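You operate a simulated robot arm through the tools that you are given. There is no shell and no other tool.

You run a simulated robot arm. Do the job below in one go: nothing can be reset, and whatever is moved stays where it is left.

TASK
Paste the bare steel patch, set the heater plate over it, clamp it.
Fine: the patch lies on the steel bed; orange paste brush from the grey paste pot, put back; the plate lies between the lips; bed clamp lever last. Get no oil, paste or pellets on the floor or in a drain. Keep fingers out from under lids, clips, clamps and jaws. Pinch, break and dent nothing; leave nothing switched on. Set down upright: orange paste brush. A coat counts when it lies all over at full strength: go over it till it gets no stronger.

It is judged by the outcome, as a careful person would: the job done as asked, and still so three seconds after it is handed in. It fails if anything else is knocked over, pushed out of place, dropped, spilled or broken. Lids that push on must go on centred and level and be pressed home; caps that screw on are set level and turned clockwise until they are tight.

THE ROBOT
A 7-joint arm with a two-finger parallel gripper, fixed in place. Base frame: the origin is on the floor under the middle of its stand, x ahead of it, y to its left, z up. Readings come in mm, rad, newtons and seconds.
It reaches about 1058 mm from its shoulder. Its first joint turns from -2.897 to 2.897 rad. Payload 4.4 kg.
Tool frame: the origin (TCP) lies between the finger pads and is the grasp point; the fingertips stand 23 mm ahead of it; z points along the fingers, y is the line along which they close. Largest opening 94 mm; finger width 38, thickness 10; the body of the gripper, 54 by 96 mm, starts 39 mm behind the TCP.
Orientation is told as [roll, pitch, yaw] about the base's x, y, z axes, in that order, counted from this pose: with the fingers straight down and closing along the base's y, the tool's x points along the base's -x, its y along +y and its z along -z.

THE INTERFACE
- The arm moves only by the tool apply_moves. Its argument "moves" is one flat list of numbers, 7 for each row, row after row: the shift along the base's x, y, z in units of 30 mm (1.0 is 30 mm), then the turn, a rotation vector about the base's x, y, z in units of 5 degrees (1.0 is 5 degrees), then the opening, from 0 (shut) to 1 (fully open). In form: [x, y, z, ax, ay, az, fingers, x, y, z, ax, ay, az, fingers, ...]. A call has 1 to 20 rows; each row shifts and turns the commanded pose from where the row before left it. A call with a number of a shift or a turn outside -1 to 1 is refused whole. A row lasts 0.2 s, in which the tool goes at most 50 mm and 0.15 rad; a call with a longer step from one row to the next is refused whole, and so is a gripper value outside its range. Where a pose cannot be reached the arm comes as near as it can. A force on the tool above 40 N (or 10 N above the force at the start of the call, whichever is more), or a blocked arm, ends the call early, and 0.2 s more pass. Each finger travels about 108 mm/s and halts on what it meets, pressing with about 24 N; the grip force reading is that of the motor and also rises with nothing between the fingers. The clock runs only during rows and for 0.2 s after the last one: add rows that do not move to give the fingers time. The reply holds the time, the measured pose of the TCP, the force on the tool along the base axes, the opening and the grip force, in the units named above and with some noise, with the torque about the TCP (base axes, N m) and any sound that the robot's microphone picked up.
- Cameras (640 x 400 px; columns grow to the right, rows downward): "scene" is fixed at [399.7, 648.7, 1668.7]; the picture's right is [-0.93, -0.37, 0.00], its down [-0.28, 0.71, -0.65] and it looks along [0.24, -0.60, -0.76] (base axes); focal length 370 px, centre (320, 200). "wrist" rides on the gripper at [86, 16, -75] in the tool frame; the picture's right is [-0.18, 0.98, 0.00], its down [-0.58, -0.11, -0.81] and it looks along [-0.79, -0.15, 0.59] (tool axes); focal length 243 px, centre (320, 200). There is no depth. A picture from a camera that has moved, and an enlarged one, comes with that camera's place and axes in the base frame and with its lens.
- grab_frame(camera): a new picture of that camera. It takes no simulated time.
- inspect(camera, box): a new picture of the part [left, top, right, bottom] of that camera's present view, enlarged. It takes no simulated time.
- finish_job(): hands the job in; it is judged then, once.

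Nothing tells you positions but the pictures and the camera data. Unless the task says otherwise, let go and move clear before handing in.

The tools are called as name(argument=value, ...) on one line, values as JSON. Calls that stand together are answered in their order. apply_moves: Moves the arm, as the interface text tells. Its arguments: {"type":"object","properties":{"moves":{"type":"array"}},"required":["moves"]} The other tools are called the same way: grab_frame (camera) takes a picture; inspect (camera, box) takes an enlarged picture of a part of a camera's view; finish_job () hands the job in.

At the start:

```text
time: 0.0
position: [453.8, 135.7, 1198.8]
tool_rot: [-0.001, 0.0, -0.001]
ft_force: [0.4, 0.5, 0.0]
ft_torque: [-0.01, 0.0, 0.01]
gripper_width: 94.0
grasp_force: 0.1
```

scene: 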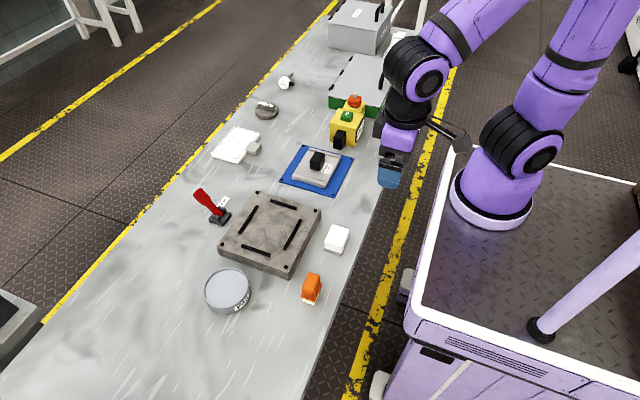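
wrist: 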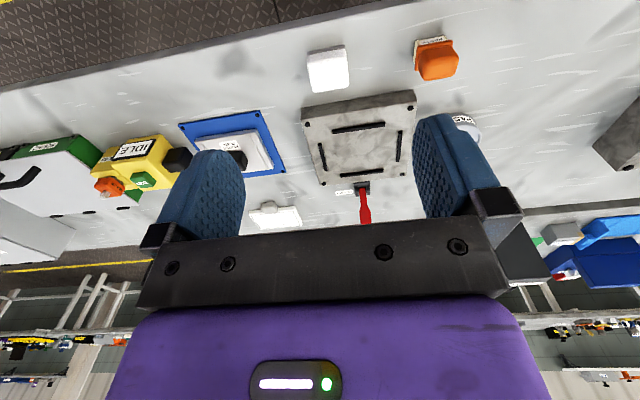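

I see a workbench with a steel bed with four lips, a red-handled clamp lever, a grey round pot, an orange brush, a plate with a black knob on a blue mat, and other items. I'll look at enlarged views before moving.

inspect(camera="scene", box=[180, 170, 360, 320])

inspect(camera="scene", box=[200, 60, 380, 200])

inspect(camera="wrist", box=[280, 20, 500, 220])

inspect(camera="wrist", box=[80, 80, 320, 240])

```text
2.67 times, centred on (270, 245) of scene
camera zoom: at [399.7, 648.7, 1668.7], right [-0.93, -0.37, 0.0], down [-0.28, 0.71, -0.65], along [0.24, -0.6, -0.76], focal length 985 px, centre (453, 80)
```

zoom: 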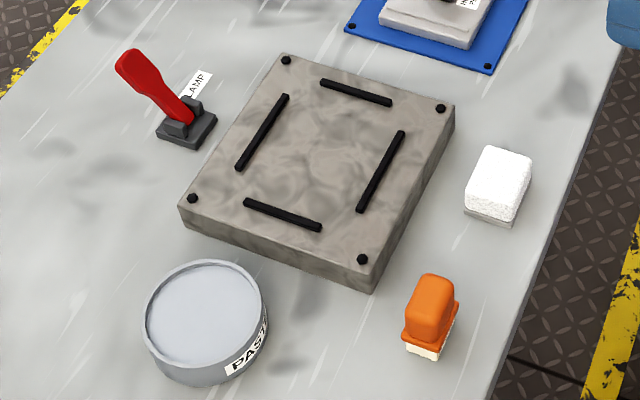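

```text
2.86 times, centred on (290, 130) of scene
camera zoom: at [399.7, 648.7, 1668.7], right [-0.93, -0.37, 0.0], down [-0.28, 0.71, -0.65], along [0.24, -0.6, -0.76], focal length 1056 px, centre (406, 400)
```

zoom: 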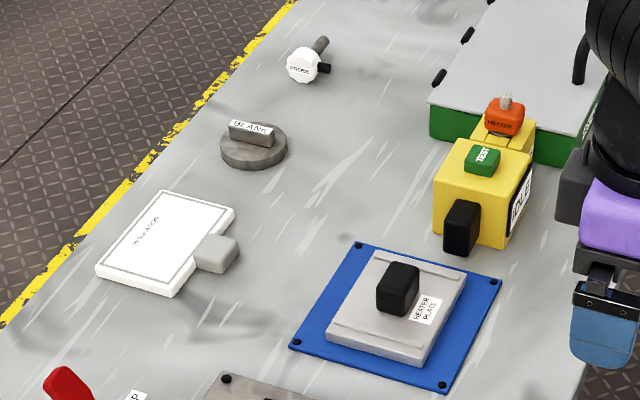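

```text
2.00 times, centred on (390, 120) of wrist
camera zoom: at [368.5, 152.0, 1274.4], right [0.18, 0.98, 0.0], down [0.58, -0.11, 0.81], along [0.79, -0.15, -0.59], focal length 485 px, centre (180, 360)
```

zoom: 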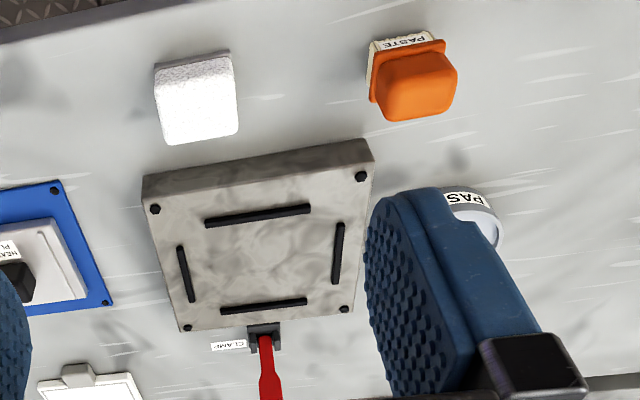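

```text
2.50 times, centred on (200, 160) of wrist
camera zoom: at [368.5, 152.0, 1274.4], right [0.18, 0.98, 0.0], down [0.58, -0.11, 0.81], along [0.79, -0.15, -0.59], focal length 606 px, centre (620, 300)
```

zoom: 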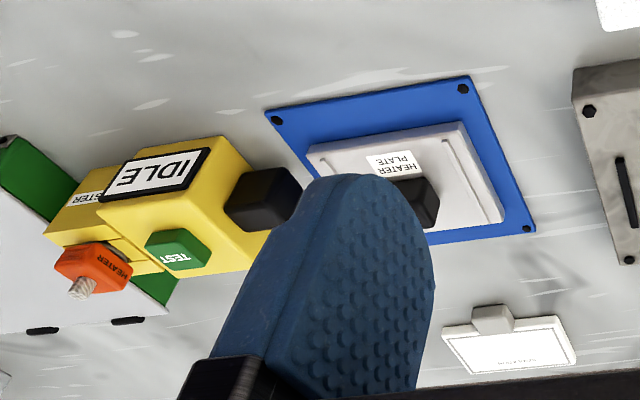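

The bed looks axis-aligned, with its top near z≈886 and centred around (733,165). The brush is near (566,285), the pot near (743,365), the heater plate near (708,-110) and the lever base near (883,172). I'll move above the brush for a close look.

apply_moves(moves=[0.5, 0.83, -0.7, 0, 0, 0, 1, 0.5, 0.83, -0.7, 0, 0, 0, 1, 0.5, 0.83, -0.7, 0, 0, 0, 1, 0.5, 0.83, -0.7, 0, 0, 0, 1, 0.5, 0.83, -0.7, 0, 0, 0, 1, 0.5, 0.83, -0.7, 0, 0, 0, 1])

grab_frame(camera="wrist")

grab_frame(camera="scene")

```text
time: 1.4
position: [544.8, 284.2, 1072.8]
tool_rot: [-0.001, 0.002, -0.002]
ft_force: [0.1, -0.3, 0.6]
ft_torque: [0.04, -0.02, -0.01]
gripper_width: 94.2
grasp_force: 0.0
```

```text
taken
camera wrist: at [458.6, 301.8, 1148.0], right [0.18, 0.98, 0.0], down [0.58, -0.11, 0.81], along [0.79, -0.15, -0.59], focal length 243 px, centre (320, 200)
```

wrist: 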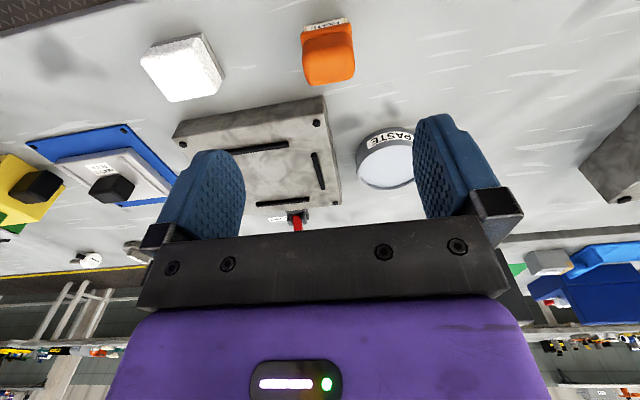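

```text
taken
```

scene: 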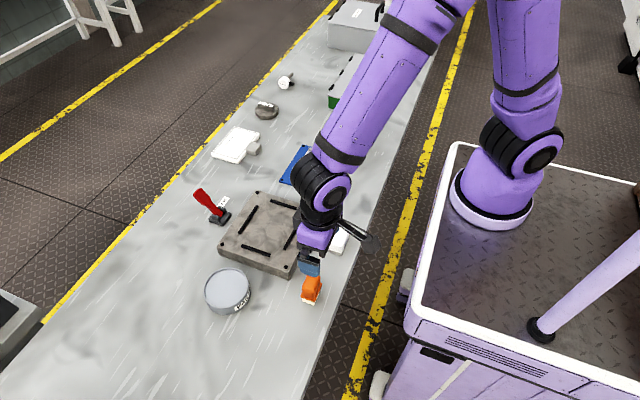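

The brush is nearly below the gripper. I'll zoom in on it and on the pot and bed.

inspect(camera="wrist", box=[270, 0, 390, 100])

inspect(camera="wrist", box=[160, 80, 440, 240])

inspect(camera="scene", box=[190, 250, 340, 330])

inspect(camera="scene", box=[180, 170, 260, 240])

```text
4.00 times, centred on (330, 50) of wrist
camera zoom: at [458.6, 301.8, 1148.0], right [0.18, 0.98, 0.0], down [0.58, -0.11, 0.81], along [0.79, -0.15, -0.59], focal length 970 px, centre (280, 800)
```

zoom: 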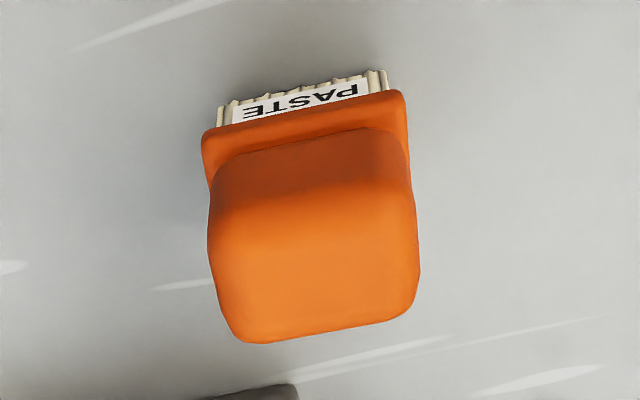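

```text
2.29 times, centred on (300, 160) of wrist
camera zoom: at [458.6, 301.8, 1148.0], right [0.18, 0.98, 0.0], down [0.58, -0.11, 0.81], along [0.79, -0.15, -0.59], focal length 555 px, centre (366, 291)
```

zoom: 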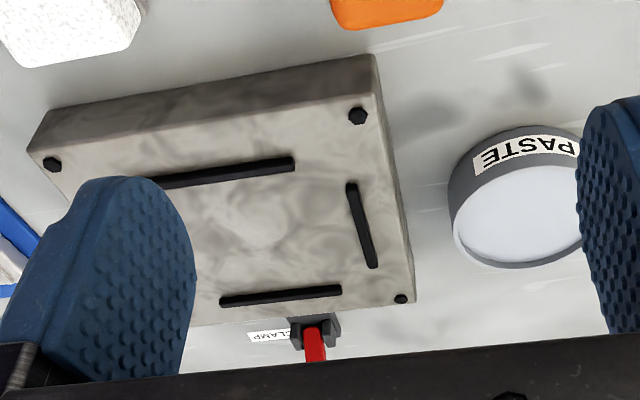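

```text
4.27 times, centred on (265, 290) of scene
camera zoom: at [399.7, 648.7, 1668.7], right [-0.93, -0.37, 0.0], down [-0.28, 0.71, -0.65], along [0.24, -0.6, -0.76], focal length 1577 px, centre (555, -184)
```

zoom: 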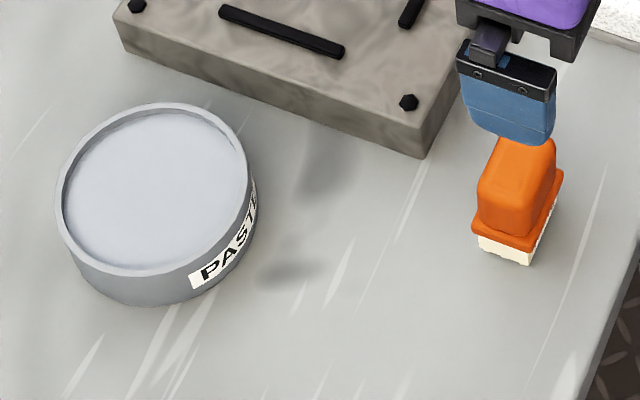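

```text
5.71 times, centred on (220, 205) of scene
camera zoom: at [399.7, 648.7, 1668.7], right [-0.93, -0.37, 0.0], down [-0.28, 0.71, -0.65], along [0.24, -0.6, -0.76], focal length 2112 px, centre (891, 171)
```

zoom: 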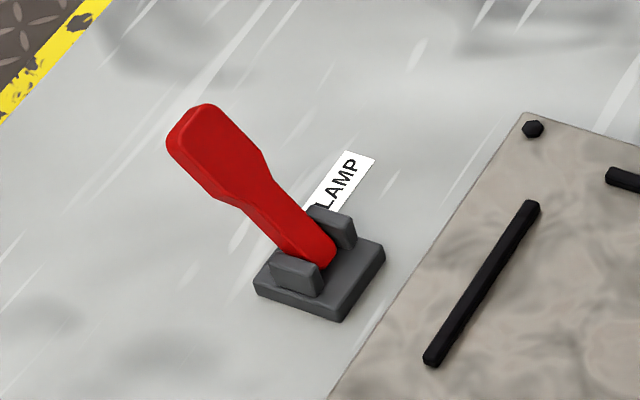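

The pot is open, with grey paste just below the rim. The brush stands bristles-down and roughly square to the axes near (556,292). I'll back off and go lower for an accurate measurement.

apply_moves(moves=[-0.4, 0.05, -0.9, 0, 0, 0, 1, -0.4, 0.05, -0.9, 0, 0, 0, 1, -0.4, 0.05, -0.9, 0, 0, 0, 1, -0.4, 0.05, -0.9, 0, 0, 0, 1])

grab_frame(camera="wrist")

inspect(camera="scene", box=[280, 250, 340, 320])

```text
time: 2.4
position: [495.8, 290.4, 967.8]
tool_rot: [0.001, 0.0, 0.0]
ft_force: [1.0, -0.4, 0.6]
ft_torque: [0.02, 0.03, 0.0]
gripper_width: 93.9
grasp_force: 0.1
```

```text
taken
camera wrist: at [410.8, 307.0, 1042.2], right [0.18, 0.98, 0.0], down [0.58, -0.11, 0.81], along [0.79, -0.15, -0.59], focal length 243 px, centre (320, 200)
```

wrist: 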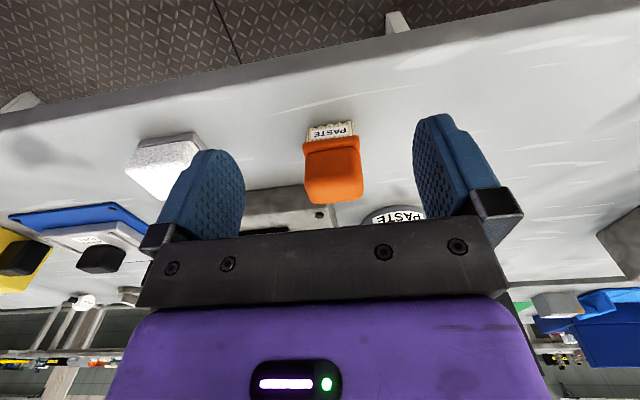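

```text
5.71 times, centred on (310, 285) of scene
camera zoom: at [399.7, 648.7, 1668.7], right [-0.93, -0.37, 0.0], down [-0.28, 0.71, -0.65], along [0.24, -0.6, -0.76], focal length 2112 px, centre (377, -286)
```

zoom: 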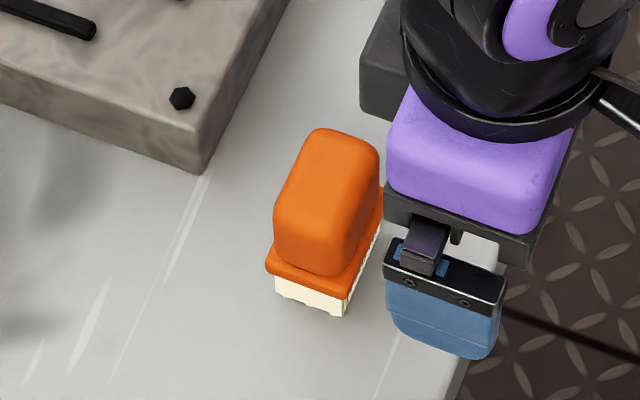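

inspect(camera="wrist", box=[270, 110, 400, 220])

```text
3.64 times, centred on (335, 165) of wrist
camera zoom: at [410.8, 307.0, 1042.2], right [0.18, 0.98, 0.0], down [0.58, -0.11, 0.81], along [0.79, -0.15, -0.59], focal length 882 px, centre (266, 327)
```

zoom: 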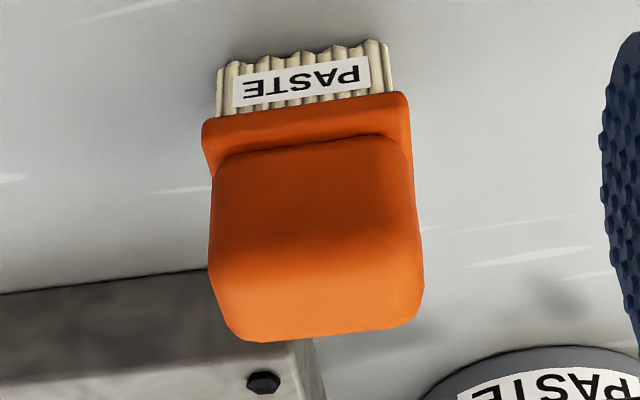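

The brush stands at about x 549–579, y 266–311. The handle top is near z≈922, the flange around 878–889, and the bench near z≈853. I'll move above it and check alignment before descending.

apply_moves(moves=[0.76, -0.02, 0, 0, 0, 0, 1, 0.76, -0.02, 0, 0, 0, 0, 1, 0.75, 0, 0, 0, 0, 0, 1])

grab_frame(camera="wrist")

inspect(camera="scene", box=[260, 220, 360, 320])

```text
time: 3.2
position: [563.7, 290.6, 967.7]
tool_rot: [-0.001, 0.001, 0.001]
ft_force: [-0.3, 0.2, -0.1]
ft_torque: [0.01, -0.02, 0.0]
gripper_width: 94.0
grasp_force: 0.0
```

```text
taken
camera wrist: at [479.0, 306.6, 1041.7], right [0.18, 0.98, 0.0], down [0.58, -0.11, 0.81], along [0.79, -0.15, -0.59], focal length 243 px, centre (320, 200)
```

wrist: 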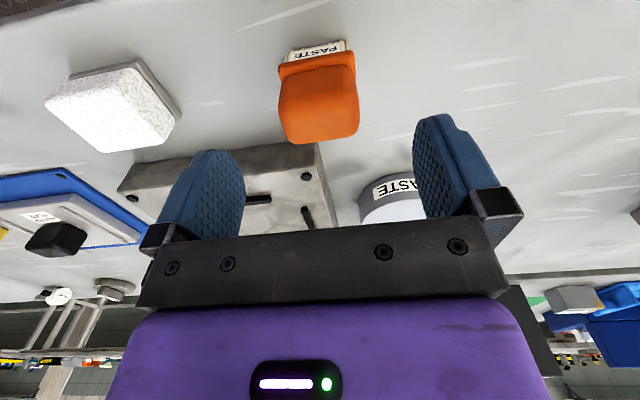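

```text
4.00 times, centred on (310, 270) of scene
camera zoom: at [399.7, 648.7, 1668.7], right [-0.93, -0.37, 0.0], down [-0.28, 0.71, -0.65], along [0.24, -0.6, -0.76], focal length 1478 px, centre (360, -80)
```

zoom: 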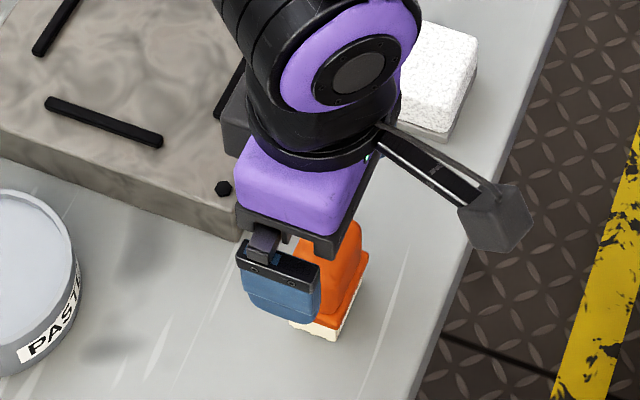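

Alignment looks right, so I'll descend to z≈915 with the fingers open.

apply_moves(moves=[0, 0, -0.6, 0, 0, 0, 1, 0, 0, -0.6, 0, 0, 0, 1, 0, 0, -0.55, 0, 0, 0, 1])

grab_frame(camera="wrist")

inspect(camera="scene", box=[270, 240, 350, 320])

```text
time: 4.0
position: [562.1, 289.5, 913.3]
tool_rot: [-0.001, 0.0, -0.001]
ft_force: [0.3, -0.2, 0.5]
ft_torque: [0.01, -0.04, -0.01]
gripper_width: 94.0
grasp_force: 0.2
```

```text
taken
camera wrist: at [477.5, 306.0, 988.4], right [0.18, 0.98, 0.0], down [0.58, -0.11, 0.81], along [0.79, -0.15, -0.59], focal length 243 px, centre (320, 200)
```

wrist: 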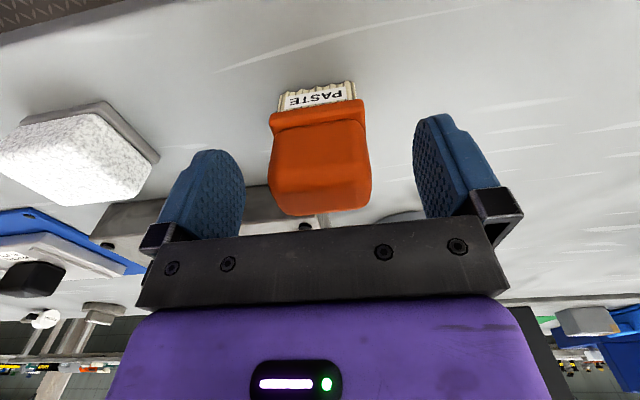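

```text
5.00 times, centred on (310, 280) of scene
camera zoom: at [399.7, 648.7, 1668.7], right [-0.93, -0.37, 0.0], down [-0.28, 0.71, -0.65], along [0.24, -0.6, -0.76], focal length 1848 px, centre (370, -200)
```

zoom: 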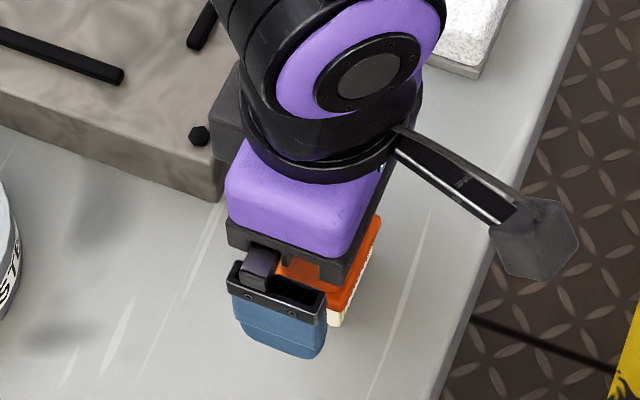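

Fingertips are close to flange height, so I'll rise about 4 mm and then close.

apply_moves(moves=[0.03, 0, 0.13, 0, 0, 0, 1, 0, 0, 0, 0, 0, 0, 0.7, 0, 0, 0, 0, 0, 0, 0.4, 0, 0, 0, 0, 0, 0, 0.3, 0, 0, 0, 0, 0, 0, 0.3])

grab_frame(camera="wrist")

```text
time: 5.2
position: [563.8, 288.6, 918.1]
tool_rot: [0.001, 0.0, 0.0]
ft_force: [-0.1, -0.3, 0.8]
ft_torque: [0.01, 0.0, 0.01]
gripper_width: 49.4
grasp_force: 24.2
```

```text
taken
camera wrist: at [478.9, 305.7, 992.3], right [0.18, 0.98, 0.0], down [0.58, -0.11, 0.81], along [0.79, -0.15, -0.59], focal length 243 px, centre (320, 200)
```

wrist: 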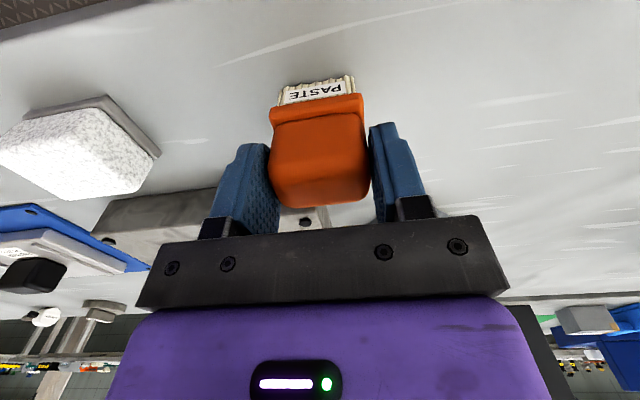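

Gripped at 49.4 mm. I'll record the home pose as TCP (563.8, 288.6, 918.1). I'll lift straight up and move toward the pot for a look.

apply_moves(moves=[0, 0, 0.5, 0, 0, 0, 0.3, 0, 0, 1, 0, 0, 0, 0.3, 0, 0, 1, 0, 0, 0, 0.3, 0, 0, 1, 0, 0, 0, 0.3, 0.8, 0.6, 0, 0, 0, 0, 0.3, 0.8, 0.6, 0, 0, 0, 0, 0.3, 0.8, 0.6, 0, 0, 0, 0, 0.3])

grab_frame(camera="wrist")

grab_frame(camera="scene")

```text
time: 6.8
position: [636.5, 342.9, 1023.3]
tool_rot: [0.001, 0.002, 0.0]
ft_force: [-0.4, -0.6, -0.3]
ft_torque: [0.0, -0.04, 0.03]
gripper_width: 49.6
grasp_force: 23.7
```

```text
taken
camera wrist: at [551.1, 359.3, 1097.3], right [0.18, 0.98, 0.0], down [0.58, -0.11, 0.81], along [0.79, -0.15, -0.59], focal length 243 px, centre (320, 200)
```

wrist: 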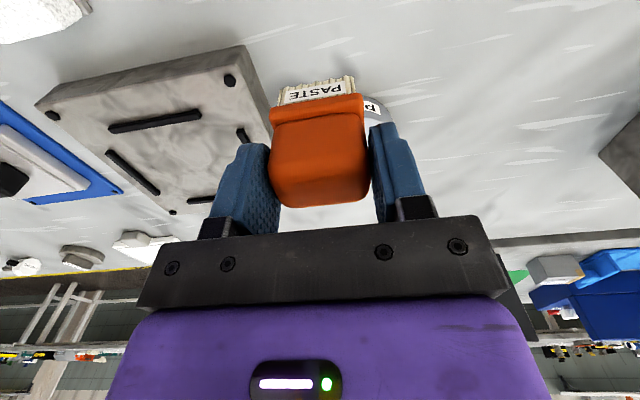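

```text
taken
```

scene: 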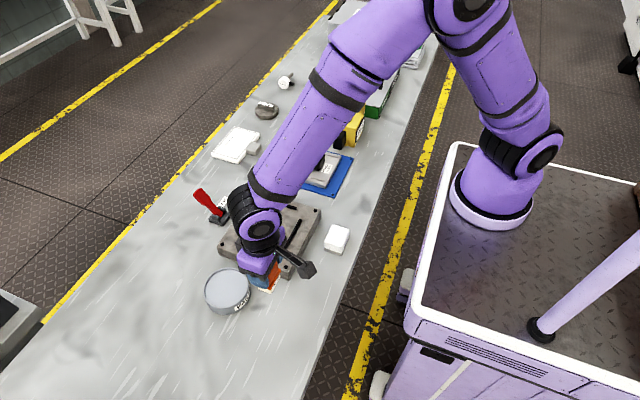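

The pot is centred near (749,360) with its rim at z≈887. Bristle tips sit 65 mm below the TCP. I'll move above the pot and check.

apply_moves(moves=[0.94, 0.147, -0.2, 0, 0, 0, 0.3, 0.94, 0.147, -0.2, 0, 0, 0, 0.3, 0.94, 0.147, -0.2, 0, 0, 0, 0.3, 0.94, 0.147, -0.2, 0, 0, 0, 0.3, 0, 0, 0, 0, 0, 0, 0.3])

grab_frame(camera="wrist")

inspect(camera="scene", box=[180, 220, 300, 340])

```text
time: 8.0
position: [750.4, 360.3, 998.6]
tool_rot: [0.0, 0.0, 0.0]
ft_force: [0.1, 0.5, -0.2]
ft_torque: [-0.01, -0.02, 0.02]
gripper_width: 49.1
grasp_force: 23.8
```

```text
taken
camera wrist: at [664.0, 377.5, 1073.0], right [0.18, 0.98, 0.0], down [0.58, -0.11, 0.81], along [0.79, -0.15, -0.59], focal length 243 px, centre (320, 200)
```

wrist: 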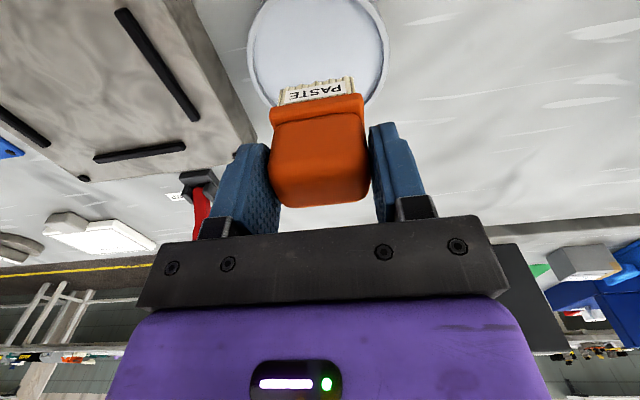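

```text
3.33 times, centred on (240, 280) of scene
camera zoom: at [399.7, 648.7, 1668.7], right [-0.93, -0.37, 0.0], down [-0.28, 0.71, -0.65], along [0.24, -0.6, -0.76], focal length 1232 px, centre (587, -67)
```

zoom: 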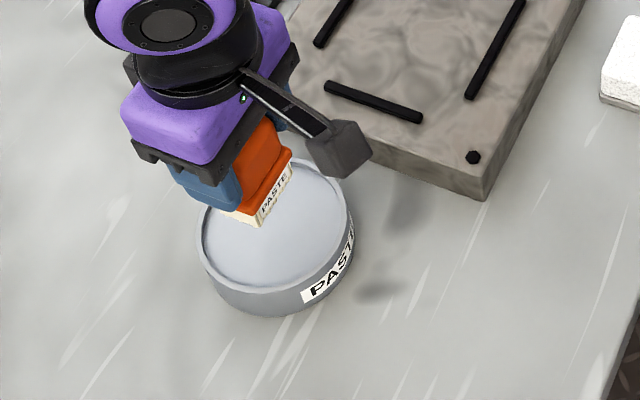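

The brush is centred over the pot. I'll lower the bristles to about the paste surface, checking force and view.

apply_moves(moves=[0, 0.03, -0.5, 0, 0, 0, 0.3, 0, 0, -0.5, 0, 0, 0, 0.3, 0, 0, -0.4, 0, 0, 0, 0.3, 0, 0, -0.3, 0, 0, 0, 0.3])

grab_frame(camera="wrist")

inspect(camera="scene", box=[180, 240, 280, 340])

```text
time: 9.0
position: [751.8, 362.1, 949.0]
tool_rot: [0.0, -0.002, 0.0]
ft_force: [-0.1, -1.6, 18.1]
ft_torque: [-0.14, -0.08, -0.01]
gripper_width: 49.5
grasp_force: 23.8
```

```text
taken
camera wrist: at [665.0, 378.9, 1023.8], right [0.18, 0.98, 0.0], down [0.58, -0.11, 0.81], along [0.79, -0.15, -0.59], focal length 243 px, centre (320, 200)
```

wrist: 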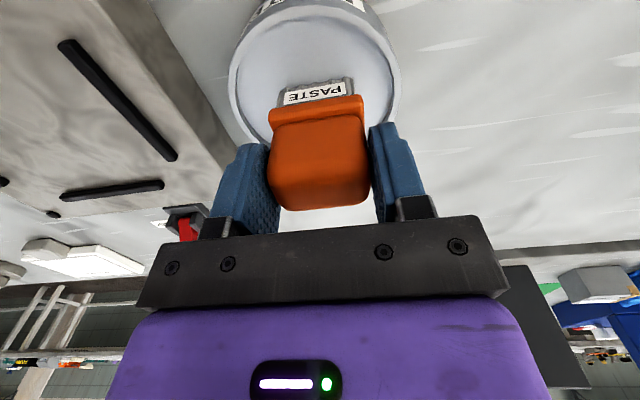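

```text
4.00 times, centred on (230, 290) of scene
camera zoom: at [399.7, 648.7, 1668.7], right [-0.93, -0.37, 0.0], down [-0.28, 0.71, -0.65], along [0.24, -0.6, -0.76], focal length 1478 px, centre (680, -160)
```

zoom: 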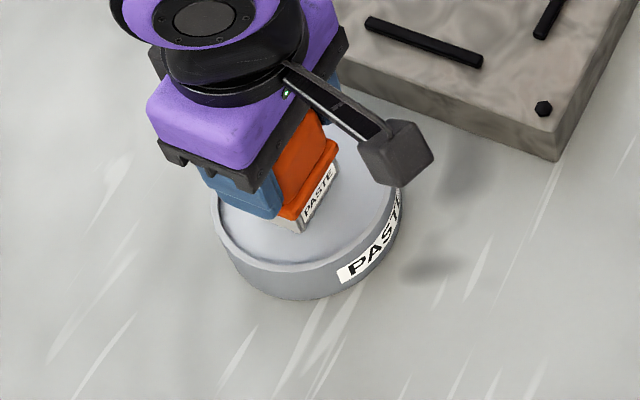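

The bristles are touching the paste surface at 18 N and look grey now. I'll back off and check the loading.

apply_moves(moves=[0, 0, 0.2, 0, 0, 0, 0.3, 0, 0, 0.4, 0, 0, 0, 0.3, 0, 0, 0.6, 0, 0, 0, 0.3, 0, 0, 0.3, 0, 0, 0, 0.3])

inspect(camera="wrist", box=[230, 0, 410, 130])

inspect(camera="scene", box=[190, 240, 270, 320])

```text
time: 10.0
position: [750.3, 361.0, 992.0]
tool_rot: [-0.001, 0.001, 0.0]
ft_force: [0.2, 0.5, -1.5]
ft_torque: [-0.01, -0.02, 0.0]
gripper_width: 49.3
grasp_force: 23.8
```

```text
3.08 times, centred on (320, 65) of wrist
camera zoom: at [664.3, 377.9, 1067.0], right [0.18, 0.98, 0.0], down [0.58, -0.11, 0.81], along [0.79, -0.15, -0.59], focal length 746 px, centre (320, 615)
```

zoom: 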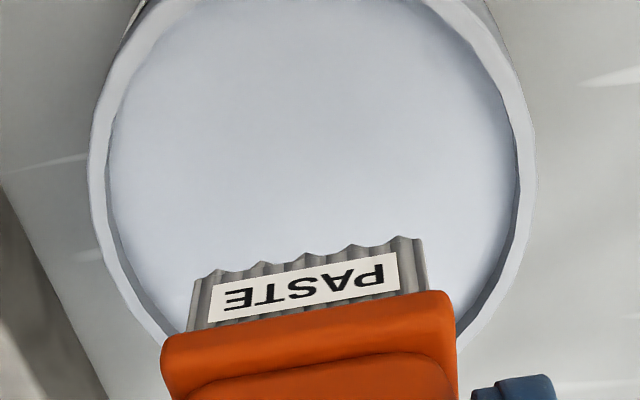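

```text
5.00 times, centred on (230, 280) of scene
camera zoom: at [399.7, 648.7, 1668.7], right [-0.93, -0.37, 0.0], down [-0.28, 0.71, -0.65], along [0.24, -0.6, -0.76], focal length 1848 px, centre (770, -200)
```

zoom: 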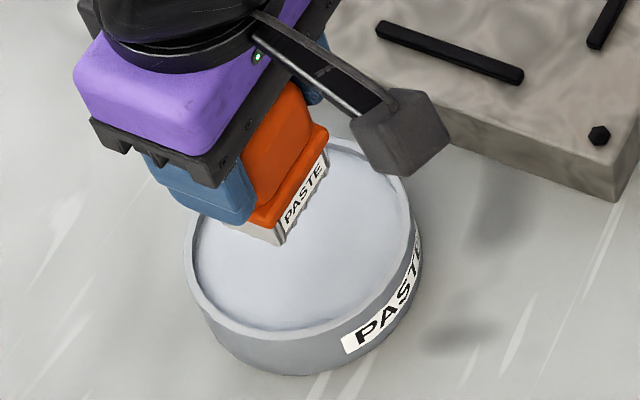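

The brush is loaded and not dripping. Now I'll measure the bed and its lips from here.

inspect(camera="wrist", box=[0, 0, 260, 220])

inspect(camera="scene", box=[210, 180, 330, 280])

```text
1.82 times, centred on (130, 110) of wrist
camera zoom: at [664.3, 377.9, 1067.0], right [0.18, 0.98, 0.0], down [0.58, -0.11, 0.81], along [0.79, -0.15, -0.59], focal length 441 px, centre (666, 364)
```

zoom: 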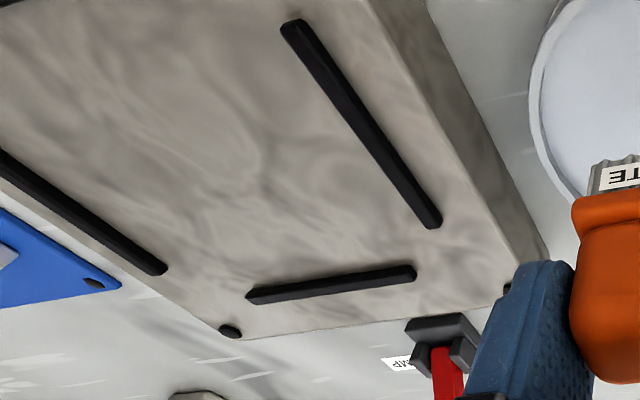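

```text
4.00 times, centred on (270, 230) of scene
camera zoom: at [399.7, 648.7, 1668.7], right [-0.93, -0.37, 0.0], down [-0.28, 0.71, -0.65], along [0.24, -0.6, -0.76], focal length 1478 px, centre (520, 80)
```

zoom: 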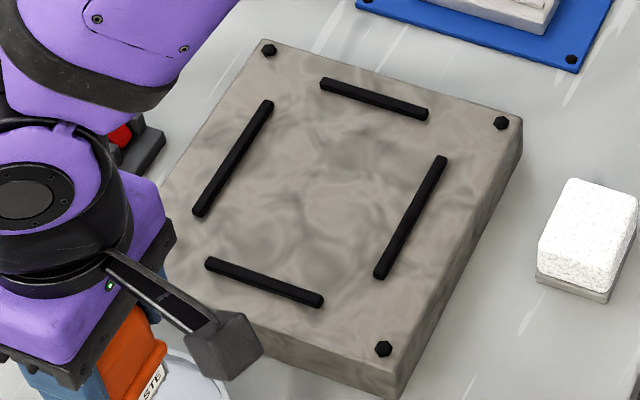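

The lips enclose about x 669–790, y 93–243, on a bed top near z≈886. I'll carry the loaded brush over the bed's middle and find the surface by touch.

apply_moves(moves=[-0.11, -0.95, 0, 0, 0, 0, 0.3, -0.11, -0.95, 0, 0, 0, 0, 0.3, -0.11, -0.95, 0, 0, 0, 0, 0.3, -0.11, -0.95, 0, 0, 0, 0, 0.3, -0.11, -0.95, 0, 0, 0, 0, 0.3, -0.11, -0.95, 0, 0, 0, 0, 0.3, 0, 0, 0, 0, 0, 0, 0.3])

grab_frame(camera="wrist")

inspect(camera="scene", box=[190, 180, 330, 320])

```text
time: 11.6
position: [729.5, 191.2, 994.6]
tool_rot: [0.0, 0.002, -0.001]
ft_force: [0.3, 0.6, -0.5]
ft_torque: [-0.02, 0.01, -0.03]
gripper_width: 49.7
grasp_force: 24.5
```

```text
taken
camera wrist: at [644.5, 206.5, 1067.8], right [0.18, 0.98, 0.0], down [0.58, -0.11, 0.81], along [0.79, -0.15, -0.59], focal length 243 px, centre (320, 200)
```

wrist: 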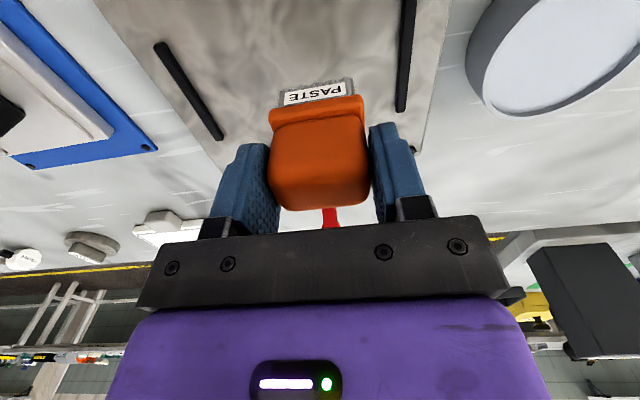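

```text
2.86 times, centred on (260, 250) of scene
camera zoom: at [399.7, 648.7, 1668.7], right [-0.93, -0.37, 0.0], down [-0.28, 0.71, -0.65], along [0.24, -0.6, -0.76], focal length 1056 px, centre (491, 57)
```

zoom: 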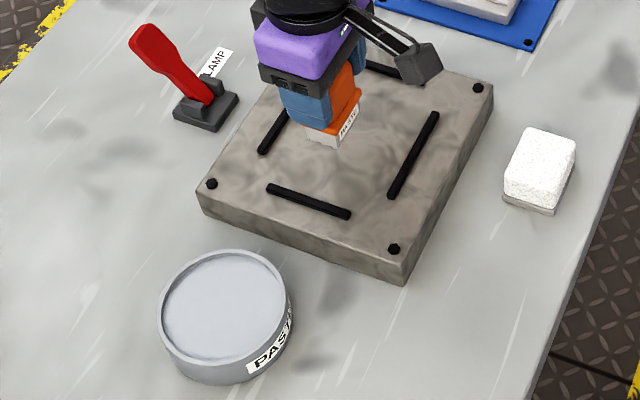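

I'll descend to about 12 mm above the expected surface and then feel downward.

apply_moves(moves=[0, 0, -0.5, 0, 0, 0, 0.3, 0, 0, -0.4, 0, 0, 0, 0.3, 0, 0, -0.2, 0, 0, 0, 0.3, 0, 0, 0, 0, 0, 0, 0.3])

inspect(camera="scene", box=[210, 180, 330, 280])

```text
time: 12.6
position: [730.2, 191.8, 960.7]
tool_rot: [0.0, 0.0, 0.0]
ft_force: [0.0, 0.6, 0.7]
ft_torque: [-0.01, 0.01, 0.01]
gripper_width: 49.4
grasp_force: 24.0
```

```text
4.00 times, centred on (270, 230) of scene
camera zoom: at [399.7, 648.7, 1668.7], right [-0.93, -0.37, 0.0], down [-0.28, 0.71, -0.65], along [0.24, -0.6, -0.76], focal length 1478 px, centre (520, 80)
```

zoom: 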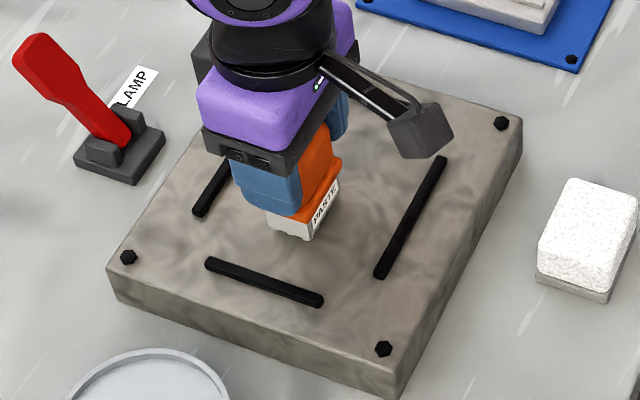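

apply_moves(moves=[0, 0, -0.1, 0, 0, 0, 0.3, 0, 0, -0.07, 0, 0, 0, 0.3, 0, 0, 0, 0, 0, 0, 0.3])

inspect(camera="scene", box=[230, 200, 290, 250])

```text
time: 13.4
position: [730.4, 190.9, 956.0]
tool_rot: [0.0, 0.0, -0.001]
ft_force: [-2.6, -2.5, 16.7]
ft_torque: [-0.12, 0.02, 0.04]
gripper_width: 49.3
grasp_force: 24.3
```

```text
8.00 times, centred on (260, 225) of scene
camera zoom: at [399.7, 648.7, 1668.7], right [-0.93, -0.37, 0.0], down [-0.28, 0.71, -0.65], along [0.24, -0.6, -0.76], focal length 2956 px, centre (800, 0)
```

zoom: 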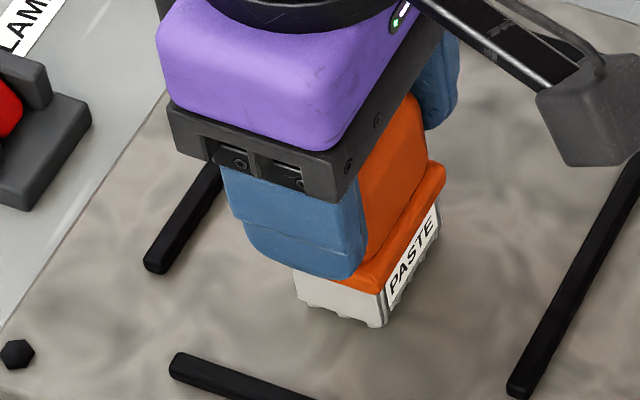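

Contact at z≈956 with 16.7 N. I'll ease off about 1 mm and make a first test stroke along x.

apply_moves(moves=[0, 0, 0.025, 0, 0, 0, 0.3, 0.5, 0, 0, 0, 0, 0, 0.3, 0.5, 0, 0, 0, 0, 0, 0.3, 0.4, 0, 0, 0, 0, 0, 0.3])

grab_frame(camera="wrist")

inspect(camera="scene", box=[210, 180, 330, 280])

```text
time: 14.4
position: [773.0, 190.1, 954.9]
tool_rot: [-0.002, 0.001, 0.0]
ft_force: [-5.7, -0.2, 16.0]
ft_torque: [0.0, 0.06, 0.02]
gripper_width: 49.7
grasp_force: 23.8
```

```text
taken
camera wrist: at [687.0, 207.1, 1029.1], right [0.18, 0.98, 0.0], down [0.58, -0.11, 0.81], along [0.79, -0.15, -0.59], focal length 243 px, centre (320, 200)
```

wrist: 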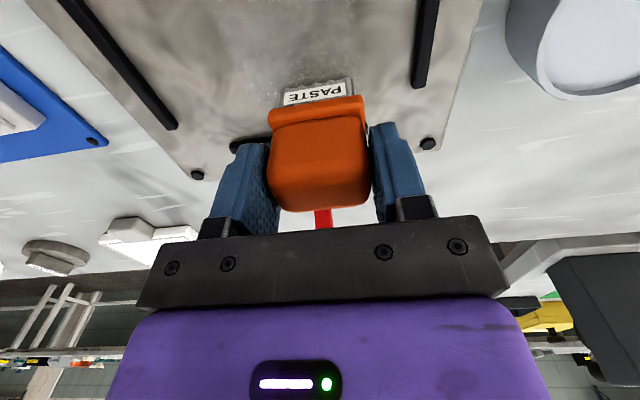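

```text
4.00 times, centred on (270, 230) of scene
camera zoom: at [399.7, 648.7, 1668.7], right [-0.93, -0.37, 0.0], down [-0.28, 0.71, -0.65], along [0.24, -0.6, -0.76], focal length 1478 px, centre (520, 80)
```

zoom: 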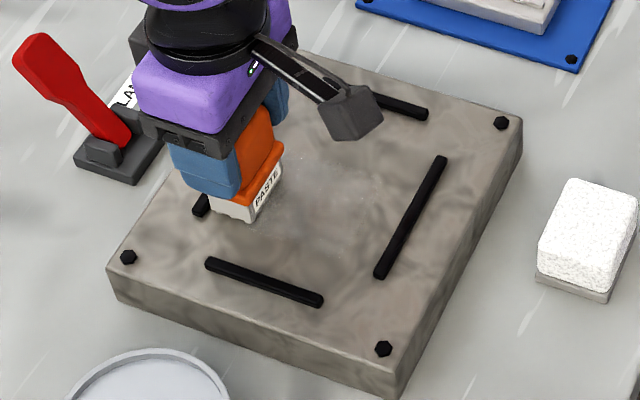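

inspect(camera="scene", box=[240, 200, 310, 255])

inspect(camera="wrist", box=[180, 0, 440, 150])

```text
7.27 times, centred on (275, 228) of scene
camera zoom: at [399.7, 648.7, 1668.7], right [-0.93, -0.37, 0.0], down [-0.28, 0.71, -0.65], along [0.24, -0.6, -0.76], focal length 2688 px, centre (647, 0)
```

zoom: 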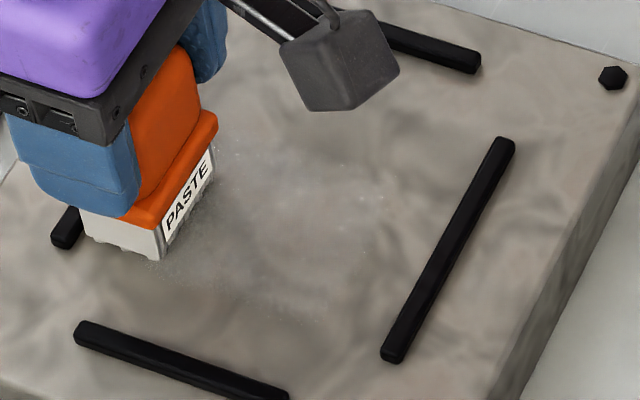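

```text
2.46 times, centred on (310, 75) of wrist
camera zoom: at [687.0, 207.1, 1029.1], right [0.18, 0.98, 0.0], down [0.58, -0.11, 0.81], along [0.79, -0.15, -0.59], focal length 597 px, centre (345, 508)
```

zoom: 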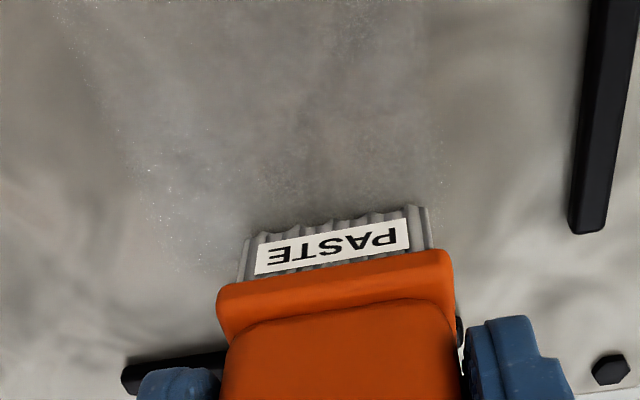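

A faint film of paste shows where the brush passed, so the coat builds up over passes. I'll ease the pressure and cover the whole area between the lips systematically.

apply_moves(moves=[-0.72, 0, 0.03, 0, 0, 0, 0.3, -0.72, 0, 0, 0, 0, 0, 0.3, -0.72, 0, 0, 0, 0, 0, 0.3, -0.72, 0, 0, 0, 0, 0, 0.3, 0, 0.87, 0, 0, 0, 0, 0.3, 0.71, 0, 0, 0, 0, 0, 0.3, 0.71, 0, 0, 0, 0, 0, 0.3, 0.71, 0, 0, 0, 0, 0, 0.3, 0.71, 0, 0, 0, 0, 0, 0.3])

inspect(camera="scene", box=[220, 185, 320, 270])

inspect(camera="wrist", box=[100, 0, 460, 160])

```text
time: 16.4
position: [770.8, 218.4, 956.5]
tool_rot: [0.002, 0.001, 0.0]
ft_force: [-0.3, 0.4, -1.2]
ft_torque: [0.02, -0.01, -0.01]
gripper_width: 49.6
grasp_force: 23.6
```

```text
4.71 times, centred on (270, 228) of scene
camera zoom: at [399.7, 648.7, 1668.7], right [-0.93, -0.37, 0.0], down [-0.28, 0.71, -0.65], along [0.24, -0.6, -0.76], focal length 1739 px, centre (555, 71)
```

zoom: 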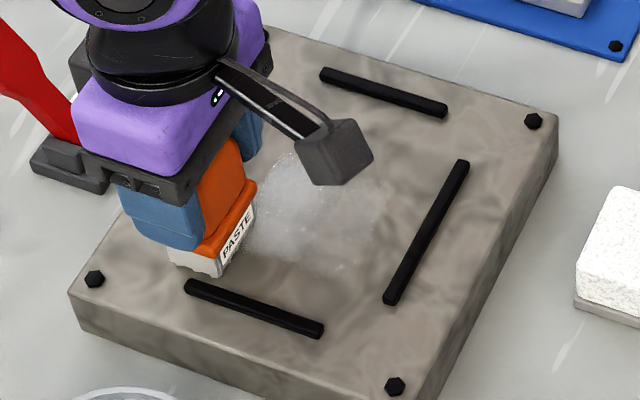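

```text
1.78 times, centred on (280, 80) of wrist
camera zoom: at [685.2, 233.7, 1029.7], right [0.18, 0.98, 0.0], down [0.58, -0.11, 0.81], along [0.79, -0.15, -0.59], focal length 431 px, centre (391, 413)
```

zoom: 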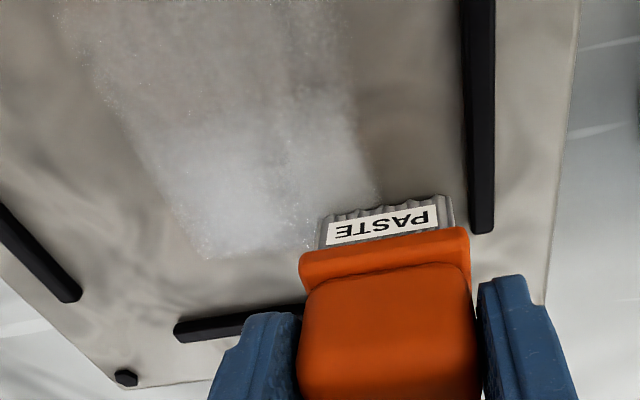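

The coat appears in a central zone (about x 697–764), but my last stroke at y≈218 lost contact. I'll press down slightly and continue covering toward both sides.

apply_moves(moves=[0, 0, -0.05, 0, 0, 0, 0.3, -0.7, 0, 0, 0, 0, 0, 0.3, -0.7, 0, 0, 0, 0, 0, 0.3, -0.7, 0, 0, 0, 0, 0, 0.3, -0.7, 0, 0, 0, 0, 0, 0.3])

inspect(camera="scene", box=[220, 185, 320, 270])

```text
time: 17.6
position: [687.1, 216.4, 954.5]
tool_rot: [0.0, -0.001, 0.0]
ft_force: [2.4, 0.6, 13.5]
ft_torque: [-0.06, -0.35, 0.01]
gripper_width: 49.4
grasp_force: 23.8
```

```text
4.71 times, centred on (270, 228) of scene
camera zoom: at [399.7, 648.7, 1668.7], right [-0.93, -0.37, 0.0], down [-0.28, 0.71, -0.65], along [0.24, -0.6, -0.76], focal length 1739 px, centre (555, 71)
```

zoom: 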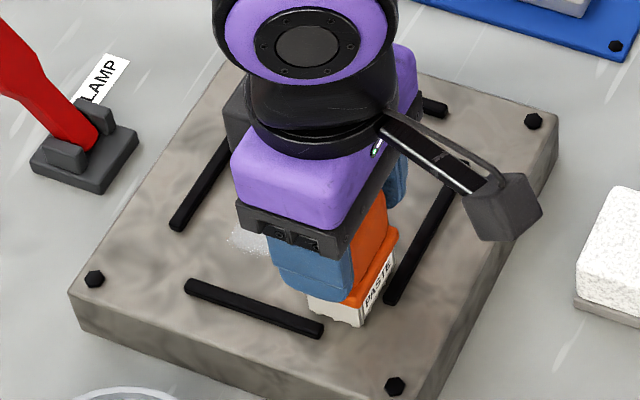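

apply_moves(moves=[0, -0.87, 0, 0, 0, 0, 0.3, 0.7, 0, 0, 0, 0, 0, 0.3, 0.7, 0, 0, 0, 0, 0, 0.3, 0.7, 0, 0, 0, 0, 0, 0.3, 0.7, 0, 0, 0, 0, 0, 0.3, 0, -1, 0, 0, 0, 0, 0.3, -0.7, 0, 0, 0, 0, 0, 0.3, -0.7, 0, 0, 0, 0, 0, 0.3, -0.7, 0, 0, 0, 0, 0, 0.3, -0.7, 0, 0, 0, 0, 0, 0.3, 0, -1, 0, 0, 0, 0, 0.3, 0.7, 0, 0, 0, 0, 0, 0.3, 0.7, 0, 0, 0, 0, 0, 0.3, 0.7, 0, 0, 0, 0, 0, 0.3, 0.7, 0, 0, 0, 0, 0, 0.3])

grab_frame(camera="wrist")

inspect(camera="scene", box=[220, 185, 320, 270])

```text
time: 20.8
position: [770.2, 130.7, 954.7]
tool_rot: [0.0, 0.001, -0.001]
ft_force: [-0.9, -0.7, 4.7]
ft_torque: [0.01, -0.05, -0.07]
gripper_width: 49.3
grasp_force: 24.1
```

```text
taken
camera wrist: at [686.3, 147.3, 1029.0], right [0.18, 0.98, 0.0], down [0.58, -0.11, 0.81], along [0.79, -0.15, -0.59], focal length 243 px, centre (320, 200)
```

wrist: 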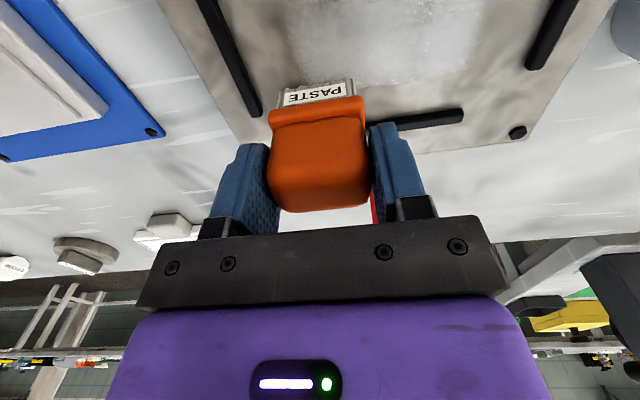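

```text
4.71 times, centred on (270, 228) of scene
camera zoom: at [399.7, 648.7, 1668.7], right [-0.93, -0.37, 0.0], down [-0.28, 0.71, -0.65], along [0.24, -0.6, -0.76], focal length 1739 px, centre (555, 71)
```

zoom: 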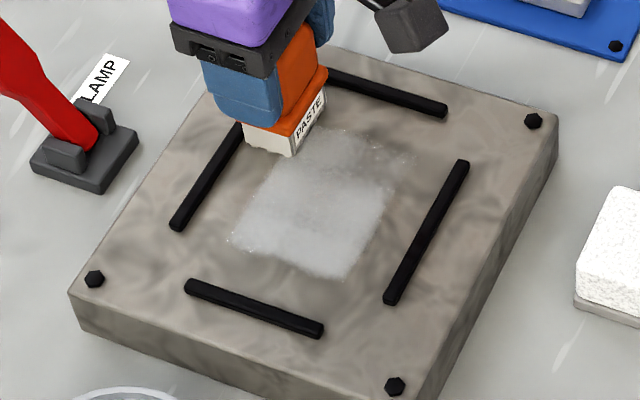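

The patch now shows as a paste rectangle of about x 696–763, y 122–213. I'll run an overlapping serpentine over all of it.

apply_moves(moves=[-0.33, -0.3, -0.01, 0, 0, 0, 0.3, -0.67, 0, 0, 0, 0, 0, 0.3, -0.67, 0, 0, 0, 0, 0, 0.3, -0.67, 0, 0, 0, 0, 0, 0.3, 0, 0.77, 0, 0, 0, 0, 0.3, 0.67, 0, 0, 0, 0, 0, 0.3, 0.67, 0, 0, 0, 0, 0, 0.3, 0.67, 0, 0, 0, 0, 0, 0.3, 0, 0.77, 0, 0, 0, 0, 0.3, -0.67, 0, 0, 0, 0, 0, 0.3, -0.67, 0, 0, 0, 0, 0, 0.3, -0.67, 0, 0, 0, 0, 0, 0.3, 0, 0.77, 0, 0, 0, 0, 0.3, 0.67, 0, 0, 0, 0, 0, 0.3, 0.67, 0, 0, 0, 0, 0, 0.3, 0.67, 0, 0, 0, 0, 0, 0.3, 0, 0.7, 0, 0, 0, 0, 0.3, -0.67, 0, 0, 0, 0, 0, 0.3, -0.67, 0, 0, 0, 0, 0, 0.3, -0.67, 0, 0, 0, 0, 0, 0.3])

grab_frame(camera="wrist")

inspect(camera="scene", box=[220, 185, 320, 270])

```text
time: 25.0
position: [699.6, 213.0, 953.4]
tool_rot: [0.002, 0.0, 0.0]
ft_force: [0.2, -0.4, -0.7]
ft_torque: [-0.04, 0.04, 0.0]
gripper_width: 49.5
grasp_force: 24.1
```

```text
taken
camera wrist: at [615.8, 228.8, 1029.0], right [0.18, 0.98, 0.0], down [0.58, -0.11, 0.81], along [0.79, -0.15, -0.59], focal length 243 px, centre (320, 200)
```

wrist: 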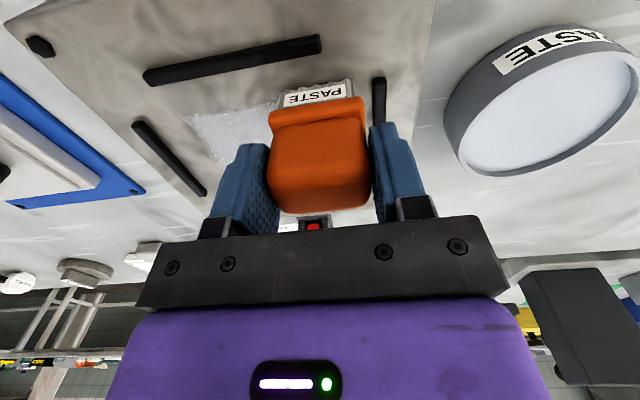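

```text
4.71 times, centred on (270, 228) of scene
camera zoom: at [399.7, 648.7, 1668.7], right [-0.93, -0.37, 0.0], down [-0.28, 0.71, -0.65], along [0.24, -0.6, -0.76], focal length 1739 px, centre (555, 71)
```

zoom: 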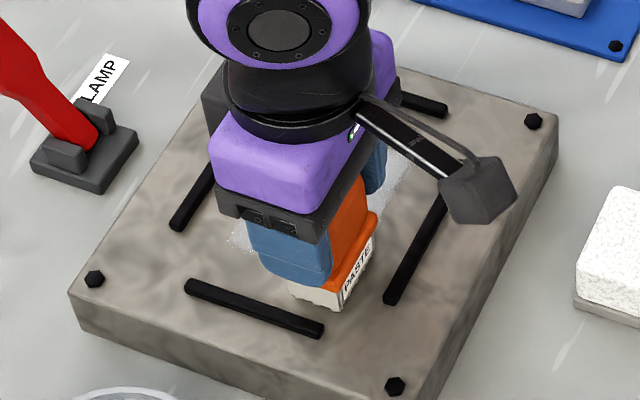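

I'll lift and move aside to see the coat clearly.

apply_moves(moves=[0, 0, 0.7, 0, 0, 0, 0.3, 0, 0.8, 0.5, 0, 0, 0, 0.3, 0, 1, 0, 0, 0, 0, 0.3, 0, 1, 0, 0, 0, 0, 0.3, 0, 1, 0, 0, 0, 0, 0.3])

grab_frame(camera="wrist")

inspect(camera="scene", box=[225, 190, 315, 265])

```text
time: 26.2
position: [700.6, 326.7, 989.2]
tool_rot: [0.0, 0.0, 0.0]
ft_force: [-0.1, -1.3, -0.7]
ft_torque: [0.07, 0.03, -0.04]
gripper_width: 49.6
grasp_force: 24.3
```

```text
taken
camera wrist: at [615.6, 342.4, 1064.2], right [0.18, 0.98, 0.0], down [0.58, -0.11, 0.81], along [0.79, -0.15, -0.59], focal length 243 px, centre (320, 200)
```

wrist: 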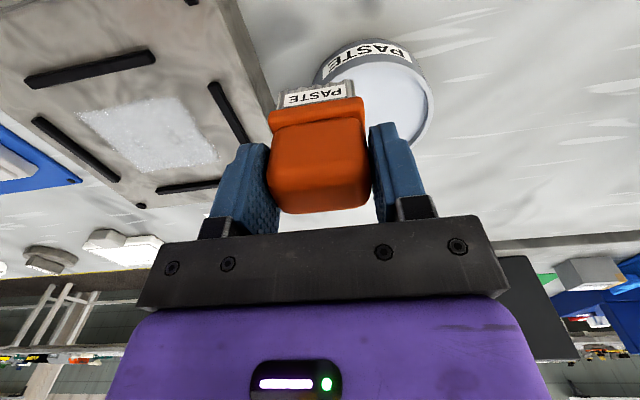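

```text
5.33 times, centred on (270, 228) of scene
camera zoom: at [399.7, 648.7, 1668.7], right [-0.93, -0.37, 0.0], down [-0.28, 0.71, -0.65], along [0.24, -0.6, -0.76], focal length 1971 px, centre (587, 53)
```

zoom: 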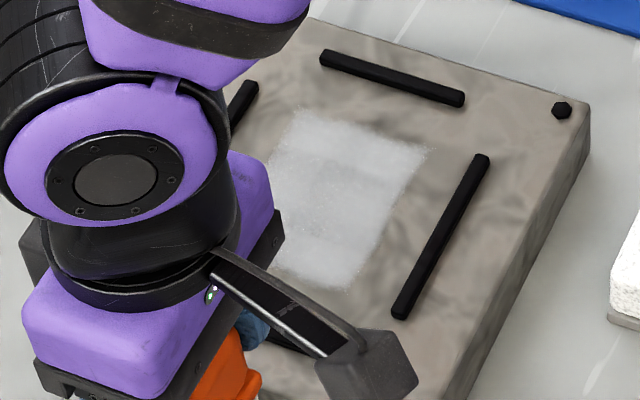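

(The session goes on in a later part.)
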